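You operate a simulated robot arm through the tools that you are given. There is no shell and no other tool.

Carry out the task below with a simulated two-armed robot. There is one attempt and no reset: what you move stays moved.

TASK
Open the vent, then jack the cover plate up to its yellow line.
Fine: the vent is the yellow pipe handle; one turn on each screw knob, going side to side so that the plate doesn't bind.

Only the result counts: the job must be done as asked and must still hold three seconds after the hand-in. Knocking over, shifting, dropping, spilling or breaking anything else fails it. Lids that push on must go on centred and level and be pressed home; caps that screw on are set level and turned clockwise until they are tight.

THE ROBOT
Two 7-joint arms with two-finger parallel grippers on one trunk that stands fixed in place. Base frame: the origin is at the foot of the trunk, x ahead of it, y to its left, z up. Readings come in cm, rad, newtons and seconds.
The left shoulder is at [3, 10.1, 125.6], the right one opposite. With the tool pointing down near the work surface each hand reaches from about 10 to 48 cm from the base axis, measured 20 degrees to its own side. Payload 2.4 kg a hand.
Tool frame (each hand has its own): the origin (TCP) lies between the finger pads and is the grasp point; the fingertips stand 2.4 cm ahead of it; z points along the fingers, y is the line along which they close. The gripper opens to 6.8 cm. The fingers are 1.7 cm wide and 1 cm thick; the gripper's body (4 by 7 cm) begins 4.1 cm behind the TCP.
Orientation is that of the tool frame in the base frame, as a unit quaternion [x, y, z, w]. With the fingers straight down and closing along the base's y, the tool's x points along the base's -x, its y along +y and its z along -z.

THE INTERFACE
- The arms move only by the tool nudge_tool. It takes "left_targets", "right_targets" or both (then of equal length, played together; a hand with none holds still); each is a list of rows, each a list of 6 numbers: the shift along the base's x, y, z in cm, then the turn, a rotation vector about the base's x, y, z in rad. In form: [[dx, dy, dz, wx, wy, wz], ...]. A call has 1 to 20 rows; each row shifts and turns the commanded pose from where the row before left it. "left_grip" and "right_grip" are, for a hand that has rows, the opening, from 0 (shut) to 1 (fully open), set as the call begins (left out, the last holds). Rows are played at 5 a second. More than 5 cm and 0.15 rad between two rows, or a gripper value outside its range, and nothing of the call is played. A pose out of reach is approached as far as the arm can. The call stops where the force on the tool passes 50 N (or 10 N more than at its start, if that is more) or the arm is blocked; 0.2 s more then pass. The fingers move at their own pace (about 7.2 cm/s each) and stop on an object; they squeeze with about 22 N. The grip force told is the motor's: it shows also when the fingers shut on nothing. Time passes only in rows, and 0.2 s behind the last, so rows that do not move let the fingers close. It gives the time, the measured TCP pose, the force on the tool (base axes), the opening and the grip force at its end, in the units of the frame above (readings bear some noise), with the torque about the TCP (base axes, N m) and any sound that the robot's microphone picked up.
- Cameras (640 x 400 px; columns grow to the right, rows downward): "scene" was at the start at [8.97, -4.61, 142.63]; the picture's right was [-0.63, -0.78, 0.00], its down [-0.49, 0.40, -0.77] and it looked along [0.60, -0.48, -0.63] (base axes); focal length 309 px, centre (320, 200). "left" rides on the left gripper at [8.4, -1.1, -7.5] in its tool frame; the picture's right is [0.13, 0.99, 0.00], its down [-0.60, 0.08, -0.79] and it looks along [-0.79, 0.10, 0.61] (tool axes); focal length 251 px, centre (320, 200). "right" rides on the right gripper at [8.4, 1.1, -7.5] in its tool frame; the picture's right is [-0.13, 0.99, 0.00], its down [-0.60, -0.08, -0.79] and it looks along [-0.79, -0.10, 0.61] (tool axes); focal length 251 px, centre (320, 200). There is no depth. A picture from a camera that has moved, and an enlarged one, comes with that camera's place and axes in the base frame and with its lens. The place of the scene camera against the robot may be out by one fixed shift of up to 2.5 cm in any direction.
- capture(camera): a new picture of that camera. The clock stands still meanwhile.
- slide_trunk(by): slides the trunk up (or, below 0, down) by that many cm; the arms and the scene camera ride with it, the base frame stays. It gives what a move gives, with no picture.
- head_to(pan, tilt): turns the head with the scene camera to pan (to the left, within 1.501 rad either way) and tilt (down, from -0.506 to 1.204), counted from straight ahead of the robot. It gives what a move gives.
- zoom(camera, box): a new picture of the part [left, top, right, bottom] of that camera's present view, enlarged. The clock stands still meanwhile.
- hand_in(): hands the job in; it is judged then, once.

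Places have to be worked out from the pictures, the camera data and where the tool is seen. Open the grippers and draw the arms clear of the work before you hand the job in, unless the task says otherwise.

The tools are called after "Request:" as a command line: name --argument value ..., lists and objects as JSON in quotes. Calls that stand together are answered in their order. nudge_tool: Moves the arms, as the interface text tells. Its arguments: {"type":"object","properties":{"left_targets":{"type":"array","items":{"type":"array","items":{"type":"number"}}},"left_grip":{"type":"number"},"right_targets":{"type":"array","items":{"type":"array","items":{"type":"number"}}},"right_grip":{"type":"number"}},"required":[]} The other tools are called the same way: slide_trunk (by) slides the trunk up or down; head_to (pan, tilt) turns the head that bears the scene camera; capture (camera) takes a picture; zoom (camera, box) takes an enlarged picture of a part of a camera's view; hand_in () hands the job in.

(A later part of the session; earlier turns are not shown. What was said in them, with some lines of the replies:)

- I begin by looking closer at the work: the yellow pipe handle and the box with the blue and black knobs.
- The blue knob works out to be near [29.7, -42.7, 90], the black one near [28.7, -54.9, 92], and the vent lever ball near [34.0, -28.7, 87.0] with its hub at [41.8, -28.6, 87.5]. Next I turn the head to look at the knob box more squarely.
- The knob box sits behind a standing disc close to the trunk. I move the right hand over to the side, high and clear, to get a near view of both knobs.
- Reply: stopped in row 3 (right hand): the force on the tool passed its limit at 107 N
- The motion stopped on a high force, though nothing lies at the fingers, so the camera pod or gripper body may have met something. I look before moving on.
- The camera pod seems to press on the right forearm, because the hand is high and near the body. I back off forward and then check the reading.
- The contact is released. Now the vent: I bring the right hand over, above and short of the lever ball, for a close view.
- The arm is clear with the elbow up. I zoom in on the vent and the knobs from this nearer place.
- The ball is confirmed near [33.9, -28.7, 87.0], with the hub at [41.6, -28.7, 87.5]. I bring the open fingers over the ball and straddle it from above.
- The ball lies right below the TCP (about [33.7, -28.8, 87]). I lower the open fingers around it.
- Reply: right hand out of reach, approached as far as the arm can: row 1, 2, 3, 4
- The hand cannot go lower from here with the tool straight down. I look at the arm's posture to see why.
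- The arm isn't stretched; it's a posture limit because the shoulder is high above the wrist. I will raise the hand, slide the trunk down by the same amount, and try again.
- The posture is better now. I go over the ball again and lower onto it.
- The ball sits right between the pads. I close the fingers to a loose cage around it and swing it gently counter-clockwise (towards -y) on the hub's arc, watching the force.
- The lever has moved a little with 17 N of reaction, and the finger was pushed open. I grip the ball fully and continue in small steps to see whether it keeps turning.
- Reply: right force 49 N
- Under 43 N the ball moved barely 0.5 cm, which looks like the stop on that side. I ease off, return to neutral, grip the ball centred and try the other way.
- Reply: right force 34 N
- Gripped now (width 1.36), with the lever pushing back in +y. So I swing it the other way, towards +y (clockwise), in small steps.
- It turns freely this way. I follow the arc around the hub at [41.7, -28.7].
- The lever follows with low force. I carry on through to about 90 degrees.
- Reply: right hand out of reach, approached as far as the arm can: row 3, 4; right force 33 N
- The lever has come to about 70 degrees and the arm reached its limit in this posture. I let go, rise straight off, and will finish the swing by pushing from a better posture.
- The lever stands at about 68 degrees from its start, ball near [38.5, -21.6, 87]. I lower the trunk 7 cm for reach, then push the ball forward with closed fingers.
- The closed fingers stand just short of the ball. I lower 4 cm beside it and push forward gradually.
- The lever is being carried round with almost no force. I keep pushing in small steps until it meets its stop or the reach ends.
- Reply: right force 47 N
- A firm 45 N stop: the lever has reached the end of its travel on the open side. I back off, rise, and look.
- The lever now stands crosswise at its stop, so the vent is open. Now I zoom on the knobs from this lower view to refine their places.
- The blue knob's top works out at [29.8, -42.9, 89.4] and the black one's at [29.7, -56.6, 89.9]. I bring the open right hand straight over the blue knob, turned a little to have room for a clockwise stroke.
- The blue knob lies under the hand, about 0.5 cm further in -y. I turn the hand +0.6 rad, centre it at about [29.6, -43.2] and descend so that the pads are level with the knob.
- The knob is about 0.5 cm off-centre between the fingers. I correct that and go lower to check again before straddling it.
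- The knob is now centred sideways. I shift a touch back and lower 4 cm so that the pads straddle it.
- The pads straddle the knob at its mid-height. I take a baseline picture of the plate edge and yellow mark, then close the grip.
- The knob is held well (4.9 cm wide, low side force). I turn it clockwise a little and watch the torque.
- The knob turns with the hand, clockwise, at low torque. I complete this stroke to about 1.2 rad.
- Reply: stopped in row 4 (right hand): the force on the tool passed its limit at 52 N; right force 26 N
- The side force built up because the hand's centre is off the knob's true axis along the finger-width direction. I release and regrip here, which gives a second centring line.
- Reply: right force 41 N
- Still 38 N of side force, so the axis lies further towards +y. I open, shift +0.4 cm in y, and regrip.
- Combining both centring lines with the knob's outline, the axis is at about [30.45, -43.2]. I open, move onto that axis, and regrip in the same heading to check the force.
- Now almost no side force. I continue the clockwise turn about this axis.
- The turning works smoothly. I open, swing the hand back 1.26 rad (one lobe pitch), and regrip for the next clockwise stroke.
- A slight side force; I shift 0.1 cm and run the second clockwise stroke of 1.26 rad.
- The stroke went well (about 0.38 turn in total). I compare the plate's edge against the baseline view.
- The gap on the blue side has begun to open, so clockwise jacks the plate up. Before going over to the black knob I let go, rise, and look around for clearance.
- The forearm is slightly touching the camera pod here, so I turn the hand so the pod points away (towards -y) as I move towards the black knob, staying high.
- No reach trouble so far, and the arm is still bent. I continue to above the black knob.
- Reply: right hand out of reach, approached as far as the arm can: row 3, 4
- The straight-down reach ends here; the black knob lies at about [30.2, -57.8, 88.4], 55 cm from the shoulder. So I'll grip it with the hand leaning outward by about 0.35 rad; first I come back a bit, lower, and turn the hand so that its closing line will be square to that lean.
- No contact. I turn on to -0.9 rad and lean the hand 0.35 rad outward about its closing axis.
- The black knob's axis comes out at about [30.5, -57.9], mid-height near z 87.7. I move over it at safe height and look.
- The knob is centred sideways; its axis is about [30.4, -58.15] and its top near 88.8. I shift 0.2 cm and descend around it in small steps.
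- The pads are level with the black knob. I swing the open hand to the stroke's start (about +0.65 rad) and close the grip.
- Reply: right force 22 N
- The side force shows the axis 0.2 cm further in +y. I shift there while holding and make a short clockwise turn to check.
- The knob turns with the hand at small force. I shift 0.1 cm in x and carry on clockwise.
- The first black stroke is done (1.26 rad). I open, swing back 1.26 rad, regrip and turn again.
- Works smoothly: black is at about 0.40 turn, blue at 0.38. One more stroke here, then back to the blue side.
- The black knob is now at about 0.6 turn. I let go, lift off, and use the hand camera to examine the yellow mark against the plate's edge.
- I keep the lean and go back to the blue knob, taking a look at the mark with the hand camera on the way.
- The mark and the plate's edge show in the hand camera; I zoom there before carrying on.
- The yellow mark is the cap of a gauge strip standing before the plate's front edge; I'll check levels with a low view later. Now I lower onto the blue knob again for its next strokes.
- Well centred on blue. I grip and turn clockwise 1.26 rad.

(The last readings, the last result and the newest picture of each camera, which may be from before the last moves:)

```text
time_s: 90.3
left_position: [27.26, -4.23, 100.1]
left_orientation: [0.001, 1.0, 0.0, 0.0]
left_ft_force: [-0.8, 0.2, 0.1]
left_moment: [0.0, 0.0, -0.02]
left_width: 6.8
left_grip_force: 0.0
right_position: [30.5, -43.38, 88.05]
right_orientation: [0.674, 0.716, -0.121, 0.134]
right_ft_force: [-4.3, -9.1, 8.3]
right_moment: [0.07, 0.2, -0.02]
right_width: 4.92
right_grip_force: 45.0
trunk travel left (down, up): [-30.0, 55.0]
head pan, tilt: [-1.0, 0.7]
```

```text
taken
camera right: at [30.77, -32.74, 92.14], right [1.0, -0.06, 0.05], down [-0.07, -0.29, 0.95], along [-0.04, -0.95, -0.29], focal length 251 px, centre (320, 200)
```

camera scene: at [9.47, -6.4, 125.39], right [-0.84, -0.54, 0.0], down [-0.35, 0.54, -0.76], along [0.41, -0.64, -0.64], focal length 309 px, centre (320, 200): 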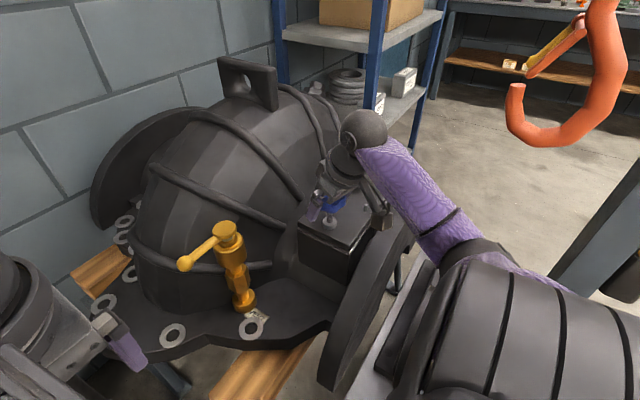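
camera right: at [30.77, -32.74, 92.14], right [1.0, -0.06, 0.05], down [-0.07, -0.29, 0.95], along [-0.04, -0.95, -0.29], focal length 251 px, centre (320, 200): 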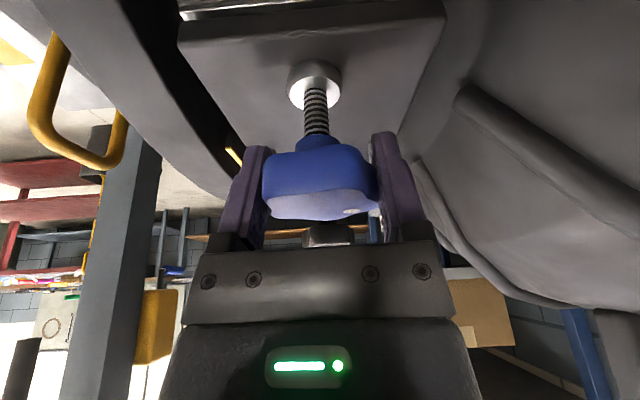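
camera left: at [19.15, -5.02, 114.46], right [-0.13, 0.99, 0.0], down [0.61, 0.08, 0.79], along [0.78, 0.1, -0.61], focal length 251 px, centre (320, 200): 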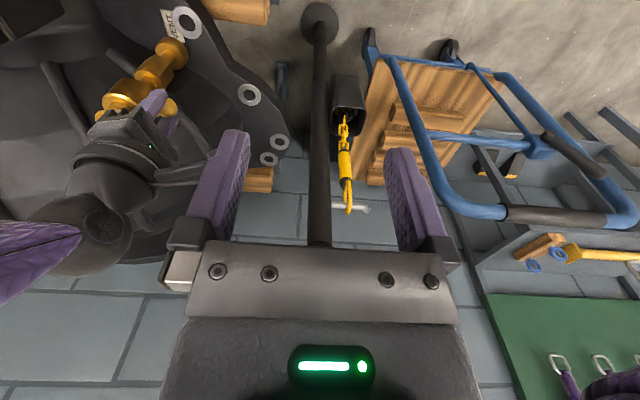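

This view looks along the front edge; I zoom on the yellow mark here.

Request:
zoom --camera "right" --box '[180, 60, 340, 180]'

Request:
nudge_tool --right_targets '[[0, 0, 0, 0, 0, 0], [0, 0, 0, 0, 0, 0], [0, 0, 0, 0, 0, 0.14], [0, 0, 0, 0, 0, 0.14], [0, 0, 0, 0, 0, 0.14], [0, 0, 0, 0, 0, 0.14], [0, 0, 0, 0, 0, 0.14], [0, 0, 0, 0, 0, 0.14], [0, 0, 0, 0, 0, 0.14], [0, 0, 0, 0, 0, 0.14], [0, 0, 0, 0, 0, 0.14], [0, 0, 0, 0, 0, 0]]' --right_grip 1.0

Request:
nudge_tool --right_targets '[[0, 0, 0, 0, 0, 0], [0, 0, 0, 0, 0, 0], [0, 0, 0, 0, 0, 0], [0, 0, 0, 0, 0, -0.126], [0, 0, 0, 0, 0, -0.126], [0, 0, 0, 0, 0, -0.126], [0, 0, 0, 0, 0, -0.126], [0, 0, 0, 0, 0, -0.126], [0, 0, 0, 0, 0, -0.126], [0, 0, 0, 0, 0, -0.126], [0, 0, 0, 0, 0, -0.126], [0, 0, 0, 0, 0, -0.126], [0, 0, 0, 0, 0, -0.126], [0, 0, 0, 0, 0, 0]]' --right_grip 0.0

Request:
capture --camera "right"

Request:
zoom --camera "scene" --box '[280, 170, 440, 270]'

```text
3.33 times, centred on (260, 120) of right
camera zoom: at [30.77, -32.74, 92.14], right [1.0, -0.06, 0.05], down [-0.07, -0.29, 0.95], along [-0.04, -0.95, -0.29], focal length 838 px, centre (520, 467)
```

zoom: 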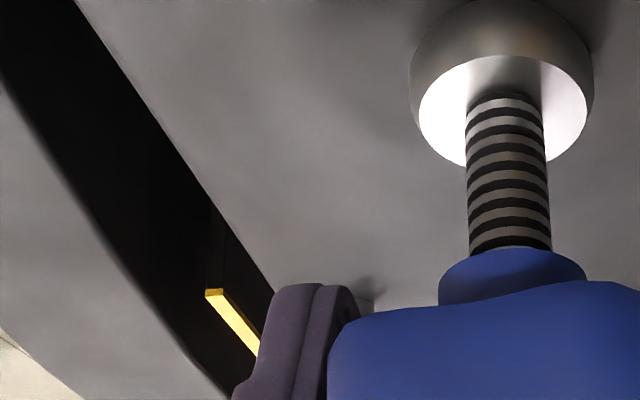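

```text
time_s: 92.9
left_position: [27.26, -4.09, 100.12]
left_orientation: [0.001, 1.0, 0.0, 0.0]
left_ft_force: [-0.3, -0.4, -0.7]
left_moment: [0.01, 0.0, 0.03]
left_width: 6.78
left_grip_force: 0.1
right_position: [30.75, -43.37, 88.01]
right_orientation: [0.12, 0.977, -0.019, 0.178]
right_ft_force: [0.3, 1.2, -0.1]
right_moment: [-0.04, 0.01, 0.0]
right_width: 6.82
right_grip_force: 0.1
trunk travel left (down, up): [-30.0, 55.0]
head pan, tilt: [-1.0, 0.7]
```

```text
time_s: 95.9
left_position: [27.26, -4.32, 100.04]
left_orientation: [0.001, 1.0, 0.002, 0.0]
left_ft_force: [0.2, 0.2, 0.4]
left_moment: [0.0, 0.04, 0.0]
left_width: 6.77
left_grip_force: 0.1
right_position: [30.59, -43.48, 87.91]
right_orientation: [0.675, 0.716, -0.119, 0.131]
right_ft_force: [-3.9, -19.3, 11.1]
right_moment: [-0.26, 0.39, 0.0]
right_width: 4.89
right_grip_force: 44.8
trunk travel left (down, up): [-30.0, 55.0]
head pan, tilt: [-1.0, 0.7]
```

```text
taken
camera right: at [30.79, -32.84, 92.12], right [1.0, -0.06, 0.05], down [-0.07, -0.29, 0.95], along [-0.04, -0.95, -0.3], focal length 251 px, centre (320, 200)
```

right: 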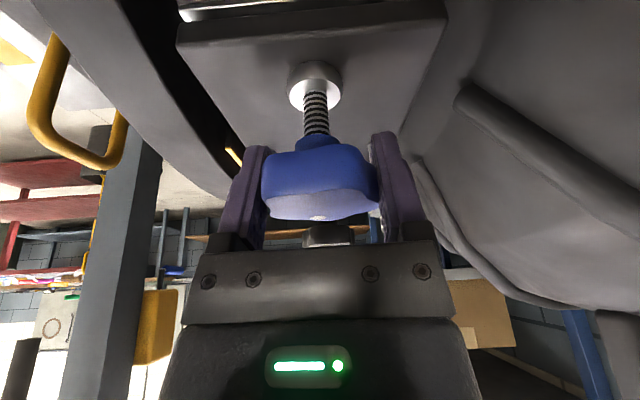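

```text
4.00 times, centred on (360, 220) of scene
camera zoom: at [9.36, -6.56, 125.39], right [-0.84, -0.54, 0.0], down [-0.35, 0.54, -0.76], along [0.41, -0.64, -0.64], focal length 1238 px, centre (160, 120)
```

zoom: 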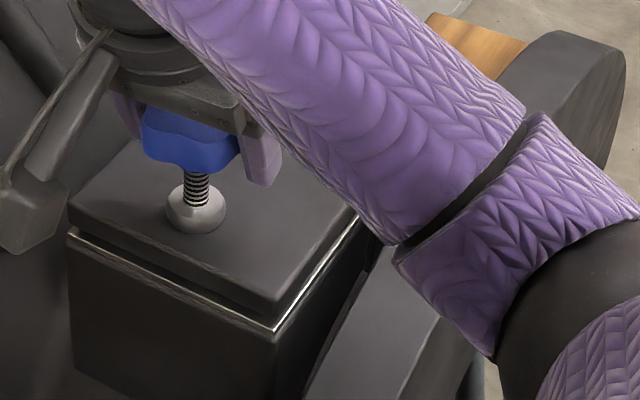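

The gap on the blue side is opening well (blue about 0.78 turn). One more stroke there makes about one turn; I shift 0.1 cm to relieve the side force.

Request:
nudge_tool --right_targets '[[0, 0, 0, 0, 0, 0], [0, -0.1, 0, 0, 0, 0], [0, 0, 0, 0, 0, 0.14], [0, 0, 0, 0, 0, 0.14], [0, 0, 0, 0, 0, 0.14], [0, 0, 0, 0, 0, 0.14], [0, 0, 0, 0, 0, 0.14], [0, 0, 0, 0, 0, 0.14], [0, 0, 0, 0, 0, 0.14], [0, 0, 0, 0, 0, 0.14], [0, 0, 0, 0, 0, 0.14], [0, 0, 0, 0, 0, 0]]' --right_grip 1.0

Request:
nudge_tool --right_targets '[[0, 0, 0, 0, 0, 0], [0, 0, 0, 0, 0, 0], [0, 0, 0, 0, 0, 0], [0, 0, 0, 0, 0, -0.126], [0, 0, 0, 0, 0, -0.126], [0, 0, 0, 0, 0, -0.126], [0, 0, 0, 0, 0, -0.126], [0, 0, 0, 0, 0, -0.126], [0, 0, 0, 0, 0, -0.126], [0, 0, 0, 0, 0, -0.126], [0, 0, 0, 0, 0, -0.126], [0, 0, 0, 0, 0, -0.126], [0, 0, 0, 0, 0, -0.126], [0, 0, 0, 0, 0, 0]]' --right_grip 0.0

Request:
capture --camera "right"

Request:
zoom --camera "scene" --box '[280, 170, 440, 270]'

```text
time_s: 98.5
left_position: [27.23, -4.16, 100.13]
left_orientation: [0.001, 1.0, 0.0, 0.0]
left_ft_force: [0.7, 0.2, 0.3]
left_moment: [0.0, -0.01, 0.02]
left_width: 6.8
left_grip_force: 0.2
right_position: [30.54, -43.4, 88.09]
right_orientation: [0.122, 0.976, -0.018, 0.177]
right_ft_force: [-0.9, -0.1, 0.0]
right_moment: [-0.01, 0.01, 0.03]
right_width: 6.8
right_grip_force: 0.1
trunk travel left (down, up): [-30.0, 55.0]
head pan, tilt: [-1.0, 0.7]
```

```text
time_s: 101.5
left_position: [27.27, -4.2, 100.0]
left_orientation: [0.001, 1.0, 0.0, 0.0]
left_ft_force: [0.0, -0.2, 0.8]
left_moment: [0.0, -0.01, -0.02]
left_width: 6.83
left_grip_force: 0.1
right_position: [30.48, -43.34, 88.03]
right_orientation: [0.674, 0.717, -0.12, 0.132]
right_ft_force: [-8.1, 3.9, -7.9]
right_moment: [0.03, 0.13, -0.05]
right_width: 4.92
right_grip_force: 44.5
trunk travel left (down, up): [-30.0, 55.0]
head pan, tilt: [-1.0, 0.7]
```

```text
taken
camera right: at [30.78, -32.77, 92.14], right [1.0, -0.06, 0.05], down [-0.07, -0.29, 0.95], along [-0.04, -0.95, -0.29], focal length 251 px, centre (320, 200)
```

right: 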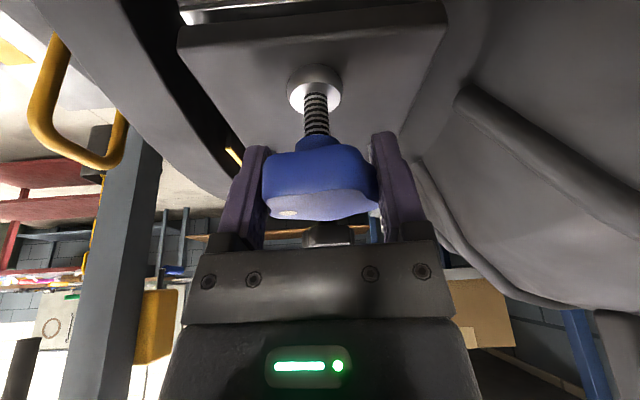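

```text
4.00 times, centred on (360, 220) of scene
camera zoom: at [9.4, -6.4, 125.39], right [-0.84, -0.54, 0.0], down [-0.35, 0.54, -0.76], along [0.41, -0.64, -0.64], focal length 1238 px, centre (160, 120)
```

zoom: 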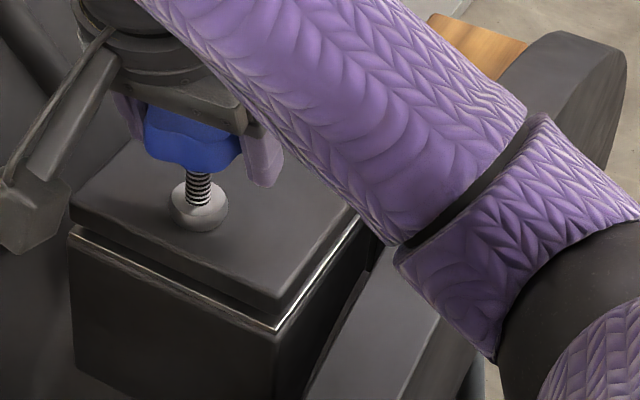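

Blue is at about one turn. I lift off and carry the hand over to the black knob for its remaining strokes.

Request:
nudge_tool --right_targets '[[0, 0, 0, 0, 0, 0], [0, 0, 0, 0, 0, 0], [0, 0, 1.9, 0, 0, 0], [0, 0, 1.9, 0, 0, 0], [0, 0, 1.9, 0, 0, 0], [0, -1.5, 0, 0, 0, 0.14], [0, -1.5, 0, 0, 0, 0.14], [0, -1.5, 0, 0, 0, 0.14], [0, -1.5, 0, 0, 0, 0.14], [0, -1.5, 0, 0, 0, 0.14], [0, -1.5, 0, 0, 0, 0], [0, -1.5, 0, 0, 0, 0], [0, -1.5, 0, 0, 0, 0], [0, -1.3, 0, 0, 0, 0], [0, -1.1, 0, 0, 0, 0], [0, 0, 0, 0, 0, 0]]' --right_grip 1.0

Request:
capture --camera "right"

Request:
zoom --camera "scene" --box '[280, 170, 440, 270]'

```text
time_s: 104.9
left_position: [27.33, -4.03, 99.99]
left_orientation: [0.001, 1.0, 0.0, 0.0]
left_ft_force: [0.2, -0.8, -0.1]
left_moment: [-0.02, -0.01, 0.02]
left_width: 6.79
left_grip_force: 0.0
right_position: [30.59, -57.76, 93.83]
right_orientation: [0.387, 0.905, -0.067, 0.165]
right_ft_force: [-0.5, -0.5, 0.2]
right_moment: [0.01, -0.01, -0.01]
right_width: 6.78
right_grip_force: 0.1
trunk travel left (down, up): [-30.0, 55.0]
head pan, tilt: [-1.0, 0.7]
```

```text
taken
camera right: at [24.05, -49.41, 97.92], right [0.8, 0.6, 0.05], down [0.14, -0.27, 0.95], along [0.58, -0.76, -0.29], focal length 251 px, centre (320, 200)
```

right: 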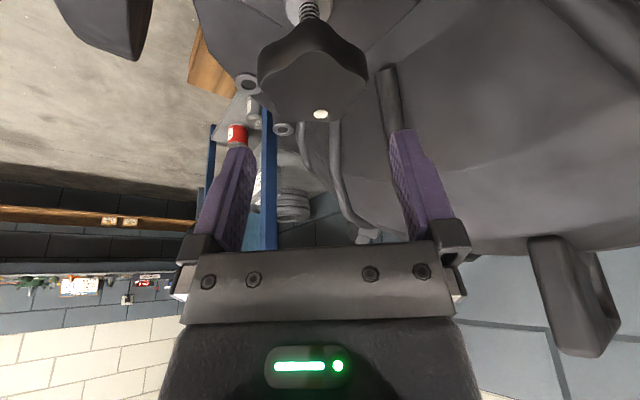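

```text
4.00 times, centred on (360, 220) of scene
camera zoom: at [9.47, -6.4, 125.39], right [-0.84, -0.54, 0.0], down [-0.35, 0.54, -0.76], along [0.41, -0.64, -0.64], focal length 1238 px, centre (160, 120)
```

zoom: 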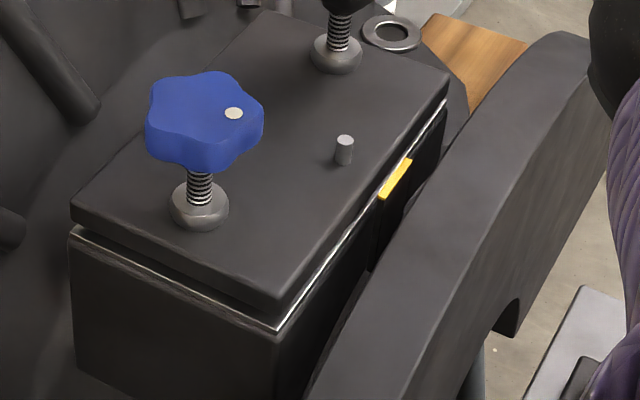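

The plate's near (blue) side has clearly risen. I lower onto the black knob.

Request:
nudge_tool --right_targets '[[0, 0, 0, 0, 0, 0.14], [0, 0, 0, 0, 0, 0.14], [0, 0, 0, 0, 0, 0.14], [0, 0, 0, 0, 0, 0.14], [0, 0, -1.5, 0, 0, 0], [0, 0, -1.5, 0, 0, 0], [0, 0, -1.5, 0, 0, 0], [0, 0, -1.2, 0, 0, 0], [0, 0, 0, 0, 0, 0]]'

Request:
capture --camera "right"

Request:
nudge_tool --right_targets '[[0, 0, 0, 0, 0, 0], [0, 0, 0, 0, 0, 0], [0, 0, 0, 0, 0, 0]]' --right_grip 0.0

```text
time_s: 106.9
left_position: [27.31, -4.16, 100.12]
left_orientation: [0.001, 1.0, 0.0, 0.0]
left_ft_force: [0.5, 0.4, 0.2]
left_moment: [0.0, -0.01, 0.04]
left_width: 6.81
left_grip_force: 0.0
right_position: [30.69, -57.74, 88.12]
right_orientation: [0.121, 0.976, -0.019, 0.178]
right_ft_force: [-1.1, 0.3, -0.5]
right_moment: [0.0, -0.04, 0.01]
right_width: 6.79
right_grip_force: 0.1
trunk travel left (down, up): [-30.0, 55.0]
head pan, tilt: [-1.0, 0.7]
```

```text
taken
camera right: at [20.46, -54.13, 92.07], right [0.36, 0.93, 0.05], down [0.26, -0.15, 0.95], along [0.9, -0.33, -0.29], focal length 251 px, centre (320, 200)
```

right: 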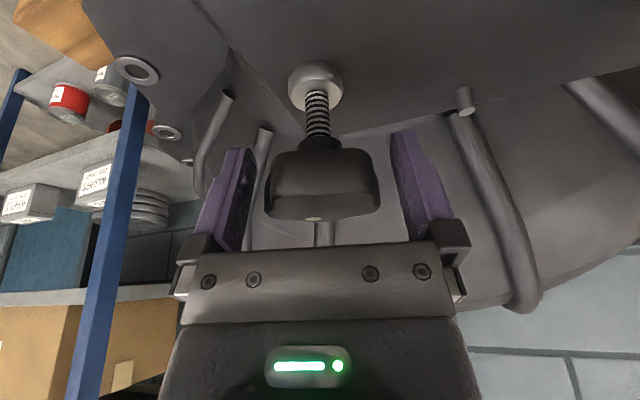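

```text
time_s: 107.7
left_position: [27.36, -4.07, 100.01]
left_orientation: [0.001, 1.0, -0.001, 0.001]
left_ft_force: [0.2, -0.3, 0.3]
left_moment: [0.0, -0.03, 0.02]
left_width: 6.81
left_grip_force: 0.0
right_position: [30.7, -57.73, 87.94]
right_orientation: [0.122, 0.977, -0.017, 0.177]
right_ft_force: [-0.5, 5.7, -3.0]
right_moment: [-0.01, -0.33, 0.0]
right_width: 4.91
right_grip_force: 44.9
trunk travel left (down, up): [-30.0, 55.0]
head pan, tilt: [-1.0, 0.7]
```

Little side force. I turn clockwise, then swing back and turn once more to complete about one turn on black.

Request:
nudge_tool --right_targets '[[0, 0, 0, 0, 0, -0.126], [0, 0, 0, 0, 0, -0.126], [0, 0, 0, 0, 0, -0.126], [0, 0, 0, 0, 0, -0.126], [0, 0, 0, 0, 0, -0.126], [0, 0, 0, 0, 0, -0.126], [0, 0, 0, 0, 0, -0.126], [0, 0, 0, 0, 0, -0.126], [0, 0, 0, 0, 0, -0.126], [0, 0, 0, 0, 0, -0.126], [0, 0, 0, 0, 0, 0]]' --right_grip 0.0

Request:
nudge_tool --right_targets '[[0, 0, 0, 0, 0, 0], [0, 0, 0, 0, 0, 0], [0, 0, 0, 0, 0, 0.14], [0, 0, 0, 0, 0, 0.14], [0, 0, 0, 0, 0, 0.14], [0, 0, 0, 0, 0, 0.14], [0, 0, 0, 0, 0, 0.14], [0, 0, 0, 0, 0, 0.14], [0, 0, 0, 0, 0, 0.14], [0, 0, 0, 0, 0, 0.14], [0, 0, 0, 0, 0, 0.14], [0, 0, 0, 0, 0, 0]]' --right_grip 1.0

Request:
nudge_tool --right_targets '[[0, 0, 0, 0, 0, 0], [0, 0, 0, 0, 0, 0], [0, 0, 0, 0, 0, 0], [0, 0, 0, 0, 0, -0.126], [0, 0, 0, 0, 0, -0.126], [0, 0, 0, 0, 0, -0.126], [0, 0, 0, 0, 0, -0.126], [0, 0, 0, 0, 0, -0.126], [0, 0, 0, 0, 0, -0.126], [0, 0, 0, 0, 0, -0.126], [0, 0, 0, 0, 0, -0.126], [0, 0, 0, 0, 0, -0.126], [0, 0, 0, 0, 0, -0.126], [0, 0, 0, 0, 0, 0]]' --right_grip 0.0

Request:
capture --camera "right"

```text
time_s: 110.1
left_position: [27.29, -4.12, 100.01]
left_orientation: [0.001, 1.0, 0.001, 0.0]
left_ft_force: [0.1, 0.4, 0.2]
left_moment: [0.02, -0.03, -0.02]
left_width: 6.79
left_grip_force: 0.1
right_position: [30.65, -57.86, 88.06]
right_orientation: [0.674, 0.717, -0.12, 0.131]
right_ft_force: [-13.8, 20.3, -24.8]
right_moment: [0.02, 0.15, -0.04]
right_width: 4.89
right_grip_force: 44.7
trunk travel left (down, up): [-30.0, 55.0]
head pan, tilt: [-1.0, 0.7]
```

```text
time_s: 112.7
left_position: [27.31, -4.24, 99.98]
left_orientation: [0.001, 1.0, 0.0, 0.0]
left_ft_force: [0.1, 0.6, 0.3]
left_moment: [-0.01, 0.0, 0.04]
left_width: 6.83
left_grip_force: 0.1
right_position: [30.54, -57.76, 88.1]
right_orientation: [0.12, 0.976, -0.019, 0.178]
right_ft_force: [0.5, 0.6, -0.3]
right_moment: [0.0, -0.03, 0.01]
right_width: 6.79
right_grip_force: 0.1
trunk travel left (down, up): [-30.0, 55.0]
head pan, tilt: [-1.0, 0.7]
```

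```text
time_s: 115.7
left_position: [27.24, -4.25, 100.04]
left_orientation: [0.0, 1.0, 0.0, 0.0]
left_ft_force: [0.4, 0.4, 0.4]
left_moment: [-0.01, 0.04, 0.0]
left_width: 6.81
left_grip_force: 0.2
right_position: [30.52, -57.86, 88.14]
right_orientation: [0.675, 0.716, -0.121, 0.132]
right_ft_force: [-8.6, -3.9, -0.2]
right_moment: [-0.62, 0.17, -0.05]
right_width: 4.89
right_grip_force: 44.7
trunk travel left (down, up): [-30.0, 55.0]
head pan, tilt: [-1.0, 0.7]
```

```text
taken
camera right: at [30.8, -47.26, 92.15], right [1.0, -0.06, 0.05], down [-0.07, -0.29, 0.95], along [-0.04, -0.95, -0.29], focal length 251 px, centre (320, 200)
```

right: 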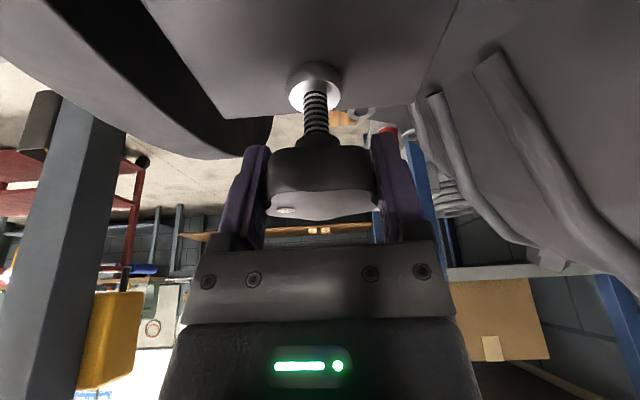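

Both knobs have had about one full turn. I release and lift the right hand, and then bring the left hand's camera round to look level along the plate's front edge.

Request:
nudge_tool --right_targets '[[0, 0, 0, 0, 0, 0], [0, 0, 0, 0, 0, 0], [0, 0, 1.9, 0, 0, 0], [0, 0, 1.9, 0, 0, 0], [0, 0, 1.9, 0, 0, 0.14], [0, 0, 0, 0, 0, 0.14], [0, 0, 0, 0, 0, 0.14], [0, 0, 0, 0, 0, 0.14], [0, 0, 0, 0, 0, 0]]' --right_grip 1.0

Request:
nudge_tool --left_targets '[[0, 0, 0, 0, 0, -0.14], [0, 0, 0, 0, 0, -0.14], [0, 0, 0, 0, 0, -0.14], [0, 0, 0, 0, 0, -0.14], [0, 0, 0, 0, 0, -0.14], [0, 0, 0, 0, 0, -0.14], [-0.5, -1, -1, 0, 0, -0.14], [-0.5, -1, -1, 0, 0, -0.14], [-0.5, -1, -1, 0, 0, -0.14], [-0.5, -1, -1, 0, 0, -0.14], [0, -1, 0, 0, 0, -0.1], [0, 0, 0, 0, 0, 0]]'

Request:
capture --camera "left"

Request:
capture --camera "scene"

```text
time_s: 117.7
left_position: [27.3, -4.25, 100.16]
left_orientation: [0.0, 1.0, -0.001, 0.0]
left_ft_force: [0.2, 0.8, -0.6]
left_moment: [0.02, -0.01, 0.01]
left_width: 6.8
left_grip_force: 0.0
right_position: [30.58, -58.0, 93.74]
right_orientation: [0.448, 0.876, -0.078, 0.16]
right_ft_force: [0.6, 0.3, 0.1]
right_moment: [0.04, 0.0, -0.01]
right_width: 6.78
right_grip_force: 0.1
trunk travel left (down, up): [-30.0, 55.0]
head pan, tilt: [-1.0, 0.7]
```

```text
time_s: 120.3
left_position: [25.11, -9.25, 95.97]
left_orientation: [0.682, 0.731, 0.0, 0.0]
left_ft_force: [-0.5, 0.0, -0.4]
left_moment: [0.03, -0.02, 0.02]
left_width: 6.8
left_grip_force: 0.1
right_position: [30.65, -57.82, 93.82]
right_orientation: [0.449, 0.876, -0.078, 0.16]
right_ft_force: [-0.2, -0.6, 0.0]
right_moment: [0.01, 0.03, -0.02]
right_width: 6.81
right_grip_force: 0.1
trunk travel left (down, up): [-30.0, 55.0]
head pan, tilt: [-1.0, 0.7]
```

```text
taken
camera left: at [23.59, -0.78, 103.51], right [0.98, 0.2, 0.0], down [0.12, -0.6, 0.79], along [0.16, -0.78, -0.61], focal length 251 px, centre (320, 200)
```

left: 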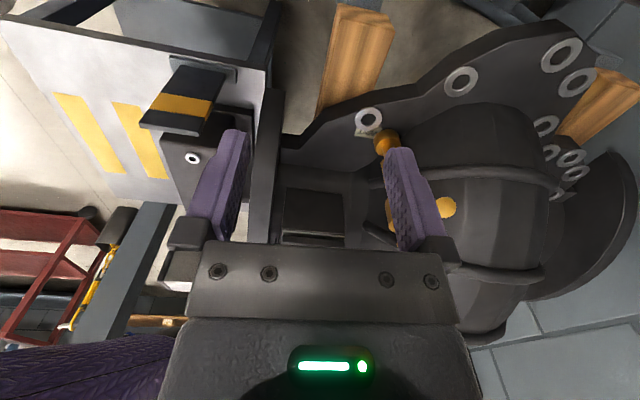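

```text
taken
camera scene: at [9.47, -6.41, 125.39], right [-0.84, -0.54, 0.0], down [-0.35, 0.54, -0.76], along [0.41, -0.64, -0.64], focal length 309 px, centre (320, 200)
```

scene: 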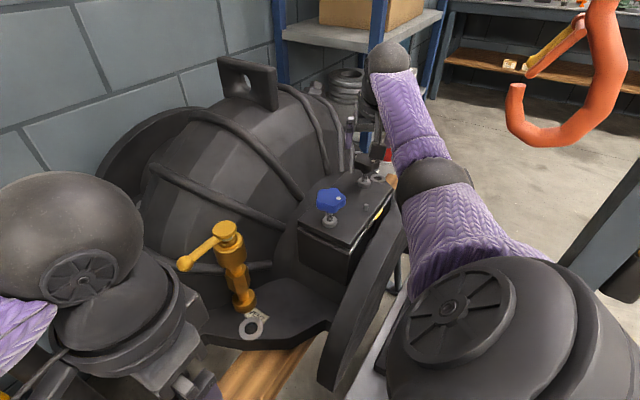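

The box is in view but cut off by the palm. I lean the left camera towards level and move it lower and nearer in small steps.

Request:
nudge_tool --left_targets '[[0, -1, 0, -0.14, -0.03, 0], [0, -1, 0, -0.14, -0.03, 0], [0, -1, 0, -0.14, -0.03, 0], [0, -1, 0, -0.14, -0.03, 0], [-0.5, -1, -1, 0, 0, 0], [-0.5, -1, -1, 0, 0, 0], [0, -1, -1, 0, 0, 0], [0, 0, -1, 0, 0, 0], [0, 0, 0, 0, 0, 0]]'

Request:
capture --camera "left"

```text
time_s: 122.3
left_position: [24.34, -16.34, 92.14]
left_orientation: [0.654, 0.702, -0.161, 0.232]
left_ft_force: [-0.9, 0.4, -0.6]
left_moment: [0.02, 0.01, 0.01]
left_width: 6.81
left_grip_force: 0.0
right_position: [30.63, -57.9, 93.82]
right_orientation: [0.45, 0.875, -0.079, 0.16]
right_ft_force: [-0.3, -0.1, 0.2]
right_moment: [-0.04, 0.01, -0.05]
right_width: 6.83
right_grip_force: 0.1
trunk travel left (down, up): [-30.0, 55.0]
head pan, tilt: [-1.0, 0.7]
```

```text
taken
camera left: at [22.12, -5.23, 93.73], right [0.98, 0.2, 0.01], down [0.01, -0.08, 1.0], along [0.2, -0.98, -0.08], focal length 251 px, centre (320, 200)
```

left: 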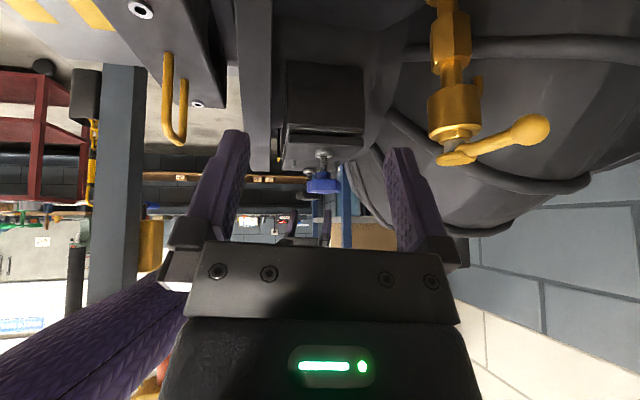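

A good nearly level view (upside down). I zoom in on the plate, the gap and the mark.

Request:
zoom --camera "left" --box '[240, 110, 400, 210]'

Request:
zoom --camera "left" --box '[255, 120, 319, 200]'

```text
4.00 times, centred on (320, 160) of left
camera zoom: at [22.12, -5.23, 93.73], right [0.98, 0.2, 0.01], down [0.01, -0.08, 1.0], along [0.2, -0.98, -0.08], focal length 1006 px, centre (320, 360)
```

zoom: 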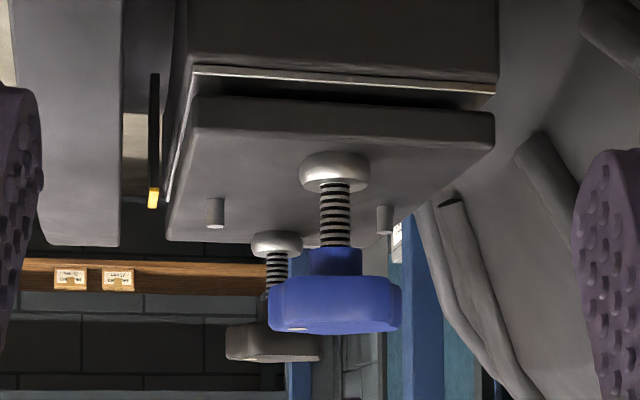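

```text
5.00 times, centred on (287, 160) of left
camera zoom: at [22.12, -5.23, 93.73], right [0.98, 0.2, 0.01], down [0.01, -0.08, 1.0], along [0.2, -0.98, -0.08], focal length 1257 px, centre (485, 400)
```

zoom: 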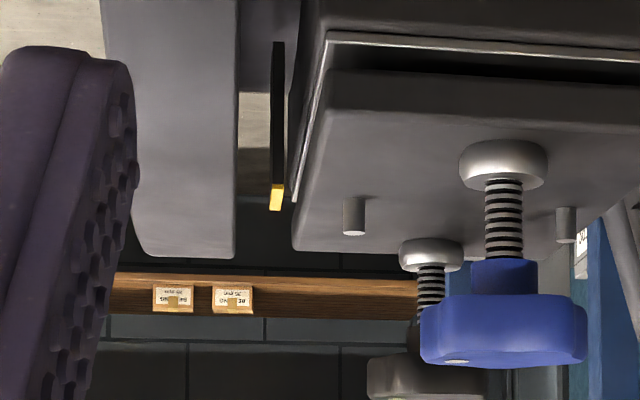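

From this view I work out the yellow cap's top at z≈82.75 and the plate's top edge at about 82.6 at both ends, so the plate is near the line. I lower the left camera to the same height for a direct edge-on comparison.

Request:
nudge_tool --left_targets '[[0, 0, -1.5, 0, 0, 0], [0, 0, -1.5, 0, 0, 0], [0, 0, -1.5, 0, 0, 0], [0, 0, -1.5, 0, 0, 0], [0, 0, -1.5, 0, 0, 0], [0, 0, -1.5, 0, 0, 0], [0, 0, 0, 0, 0, 0]]'

Request:
capture --camera "left"

Request:
zoom --camera "left" --box '[250, 150, 330, 200]'

```text
time_s: 123.9
left_position: [24.43, -16.07, 82.99]
left_orientation: [0.655, 0.701, -0.161, 0.231]
left_ft_force: [-0.8, 0.4, 0.1]
left_moment: [0.01, 0.0, -0.01]
left_width: 6.77
left_grip_force: 0.1
right_position: [30.78, -57.88, 93.71]
right_orientation: [0.449, 0.875, -0.079, 0.161]
right_ft_force: [0.2, 0.1, -0.4]
right_moment: [0.01, -0.02, 0.0]
right_width: 6.77
right_grip_force: 0.0
trunk travel left (down, up): [-30.0, 55.0]
head pan, tilt: [-1.0, 0.7]
```

```text
taken
camera left: at [22.16, -5.05, 84.61], right [0.98, 0.2, 0.01], down [0.01, -0.08, 1.0], along [0.2, -0.98, -0.08], focal length 251 px, centre (320, 200)
```

left: 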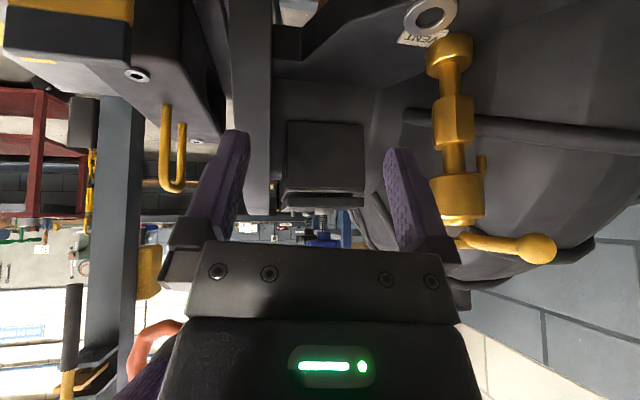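

```text
8.00 times, centred on (290, 175) of left
camera zoom: at [22.16, -5.05, 84.61], right [0.98, 0.2, 0.01], down [0.01, -0.08, 1.0], along [0.2, -0.98, -0.08], focal length 2012 px, centre (560, 400)
```

zoom: 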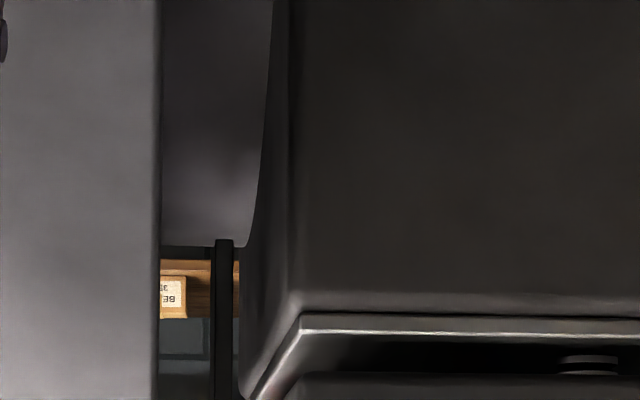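

Now nearly level. I zoom a bit lower in the picture, where the top edges lie.

Request:
zoom --camera "left" --box '[250, 175, 330, 225]'

Request:
zoom --camera "left" --box '[260, 180, 380, 240]'

```text
8.00 times, centred on (290, 200) of left
camera zoom: at [22.16, -5.05, 84.61], right [0.98, 0.2, 0.01], down [0.01, -0.08, 1.0], along [0.2, -0.98, -0.08], focal length 2012 px, centre (560, 200)
```

zoom: 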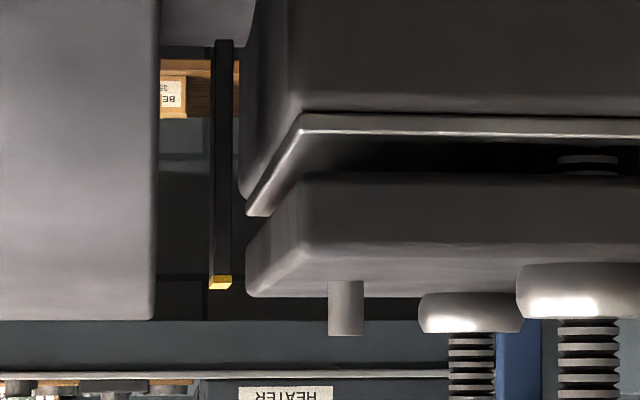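

```text
5.33 times, centred on (320, 210) of left
camera zoom: at [22.16, -5.05, 84.61], right [0.98, 0.2, 0.01], down [0.01, -0.08, 1.0], along [0.2, -0.98, -0.08], focal length 1341 px, centre (320, 147)
```

zoom: 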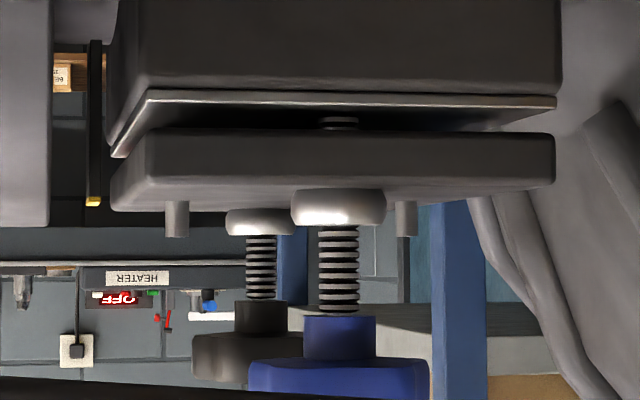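

A very clear view: the plate's top edge is close to the yellow cap. I zoom harder to compare the levels precisely.

Request:
zoom --camera "left" --box '[272, 198, 304, 218]'

Request:
zoom --camera "left" --box '[330, 190, 370, 215]'

```text
16.00 times, centred on (288, 208) of left
camera zoom: at [22.16, -5.05, 84.61], right [0.98, 0.2, 0.01], down [0.01, -0.08, 1.0], along [0.2, -0.98, -0.08], focal length 4023 px, centre (832, 72)
```

zoom: 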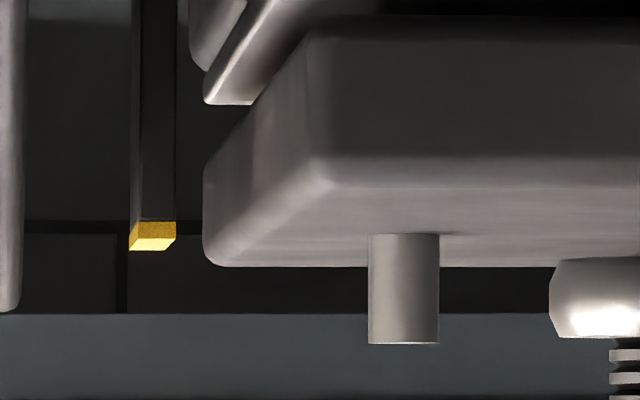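

```text
16.00 times, centred on (350, 202) of left
camera zoom: at [22.16, -5.05, 84.61], right [0.98, 0.2, 0.01], down [0.01, -0.08, 1.0], along [0.2, -0.98, -0.08], focal length 4023 px, centre (-160, 160)
```

zoom: 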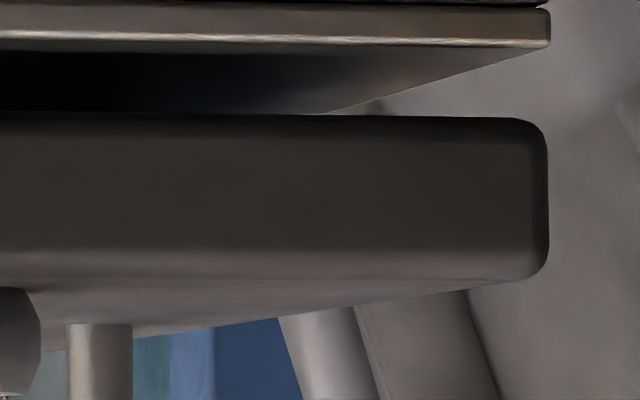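

Edge-on, the yellow cap spans about z 82.67–82.83, and the plate's top face is at about 82.74–82.80 at both ends: it is level and at the line after one turn on each side. Now I draw the left hand back up along its path, then the right hand up and away.

Request:
nudge_tool --left_targets '[[0, 0, 2, 0, 0, 0], [0, 0, 2, 0, 0, 0], [0, 0, 2, 0, 0, 0], [0, 0, 2, 0, 0, 0], [0, 1, 2, 0, 0, 0], [0.5, 1, 2, 0, 0, 0], [0.5, 1.5, 1, 0.14, 0.03, 0], [0.5, 1.5, 1, 0.14, 0.03, 0], [0.5, 1.5, 1, 0.14, 0.03, 0], [0.5, 1.5, 1, 0.14, 0.03, 0], [0, 2, 1, 0, 0, 0], [0, 0, 0, 0, 0, 0]]'

Request:
nudge_tool --right_targets '[[0, 0, 1.5, 0, 0, 0], [0, 0, 1.5, 0, 0, 0], [0, 1, 1.5, 0, 0, 0], [0, 1.5, 1.5, 0, 0, 0], [0, 1.5, 1, 0, 0, 0], [0, 1.5, 1, 0, 0, 0], [0, 0, 0, 0, 0, 0]]'

Request:
capture --camera "scene"

Request:
capture --camera "right"

```text
time_s: 126.5
left_position: [26.7, -6.17, 99.97]
left_orientation: [0.682, 0.732, 0.001, 0.0]
left_ft_force: [0.1, 0.4, -0.2]
left_moment: [0.01, -0.01, -0.01]
left_width: 6.79
left_grip_force: 0.0
right_position: [30.62, -57.97, 93.7]
right_orientation: [0.449, 0.875, -0.08, 0.161]
right_ft_force: [-0.2, -0.2, -1.2]
right_moment: [0.01, 0.0, -0.02]
right_width: 6.77
right_grip_force: 0.0
trunk travel left (down, up): [-30.0, 55.0]
head pan, tilt: [-1.0, 0.7]
```

```text
time_s: 128.1
left_position: [26.77, -6.12, 100.0]
left_orientation: [0.682, 0.732, 0.0, 0.0]
left_ft_force: [-0.3, 0.6, -0.1]
left_moment: [0.03, 0.01, -0.02]
left_width: 6.8
left_grip_force: 0.1
right_position: [30.58, -52.33, 101.82]
right_orientation: [0.449, 0.875, -0.079, 0.161]
right_ft_force: [-0.1, -1.2, 0.0]
right_moment: [0.03, -0.01, -0.01]
right_width: 6.78
right_grip_force: 0.1
trunk travel left (down, up): [-30.0, 55.0]
head pan, tilt: [-1.0, 0.7]
```

```text
taken
camera scene: at [9.46, -6.4, 125.39], right [-0.84, -0.54, 0.0], down [-0.35, 0.54, -0.76], along [0.41, -0.64, -0.64], focal length 309 px, centre (320, 200)
```

scene: 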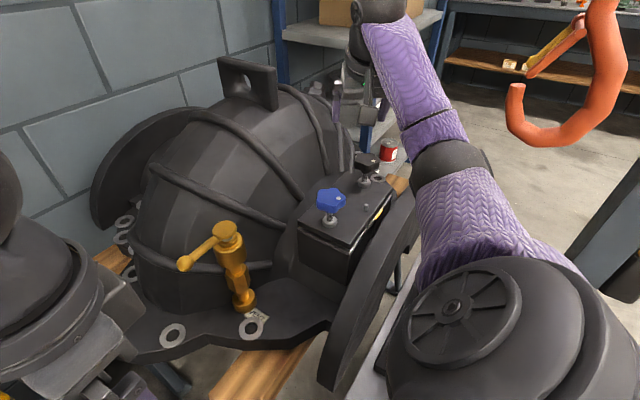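

```text
taken
camera right: at [25.13, -43.16, 105.85], right [0.88, 0.48, 0.05], down [0.1, -0.28, 0.95], along [0.47, -0.83, -0.29], focal length 251 px, centre (320, 200)
```

right: 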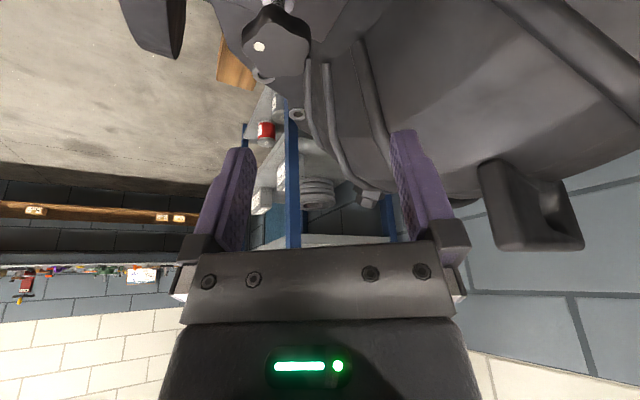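

Both arms are clear. A last check of the knob dots against their starting directions and of the plate from the earlier head pose.

Request:
head_to --pan -0.85 --tilt 0.75

Request:
zoom --camera "scene" --box '[320, 120, 480, 280]'

Request:
zoom --camera "scene" --box '[370, 175, 450, 225]'

```text
time_s: 128.8
left_position: [26.77, -6.3, 100.04]
left_orientation: [0.682, 0.732, -0.001, 0.001]
left_ft_force: [0.8, 0.8, -0.4]
left_moment: [-0.03, -0.03, -0.02]
left_width: 6.78
left_grip_force: 0.1
right_position: [30.54, -52.33, 101.66]
right_orientation: [0.448, 0.876, -0.079, 0.16]
right_ft_force: [-0.3, -0.6, -0.4]
right_moment: [-0.02, -0.03, 0.04]
right_width: 6.79
right_grip_force: 0.0
trunk travel left (down, up): [-30.0, 55.0]
head pan, tilt: [-0.85, 0.75]
```

```text
2.50 times, centred on (400, 200) of scene
camera zoom: at [10.35, -5.48, 124.97], right [-0.75, -0.66, 0.0], down [-0.45, 0.51, -0.73], along [0.48, -0.55, -0.68], focal length 774 px, centre (120, 200)
```

zoom: 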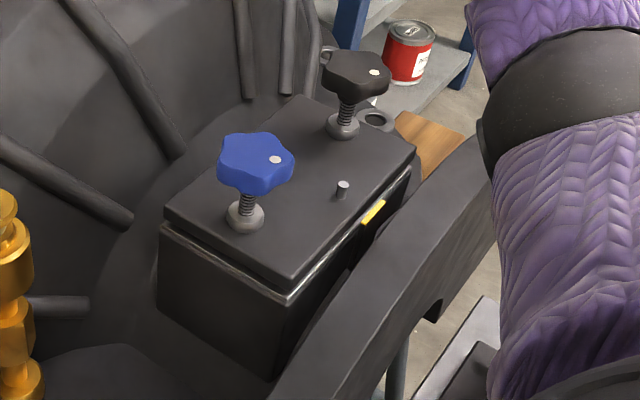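

```text
8.00 times, centred on (410, 200) of scene
camera zoom: at [10.35, -5.48, 124.97], right [-0.75, -0.66, 0.0], down [-0.45, 0.51, -0.73], along [0.48, -0.55, -0.68], focal length 2475 px, centre (-400, 200)
```

zoom: 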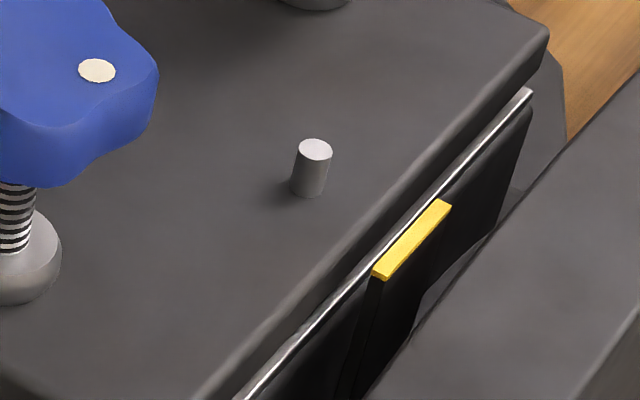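

The dots are back at their starting directions (one full turn on each, blue within a few degrees). The plate sits evenly at the yellow line, the vent lever rests at its open stop, and both hands are open and clear. I hand the job in.

Request:
hand_in

```text
The job is handed in.
```

I opened the vent, gave each screw knob one turn, and handed the job in. The cover plate is now at its yellow line; no verdict has come back.

- **Vent:** the yellow handle swung about a quarter turn, clockwise from above, until it met a firm stop. The other direction was blocked, so I took this as open. No sound was reported.
- **Knobs:** I turned both clockwise in part-turns, switching between blue and black so the plate would not bind. Black came to one full turn; blue is about 6 degrees short of one, which I left.
- **Plate:** a level view along its front edge puts its top at about the height of the yellow cap, level from end to end within about 1 mm.

Early on, the right hand's camera pressed against its own forearm and that move stopped on force. Later, two pushes on the vent handle met stops at 43 N and 45 N. Nothing looked shifted or damaged in the pictures after that. Both hands were open and clear of the work at hand-in.
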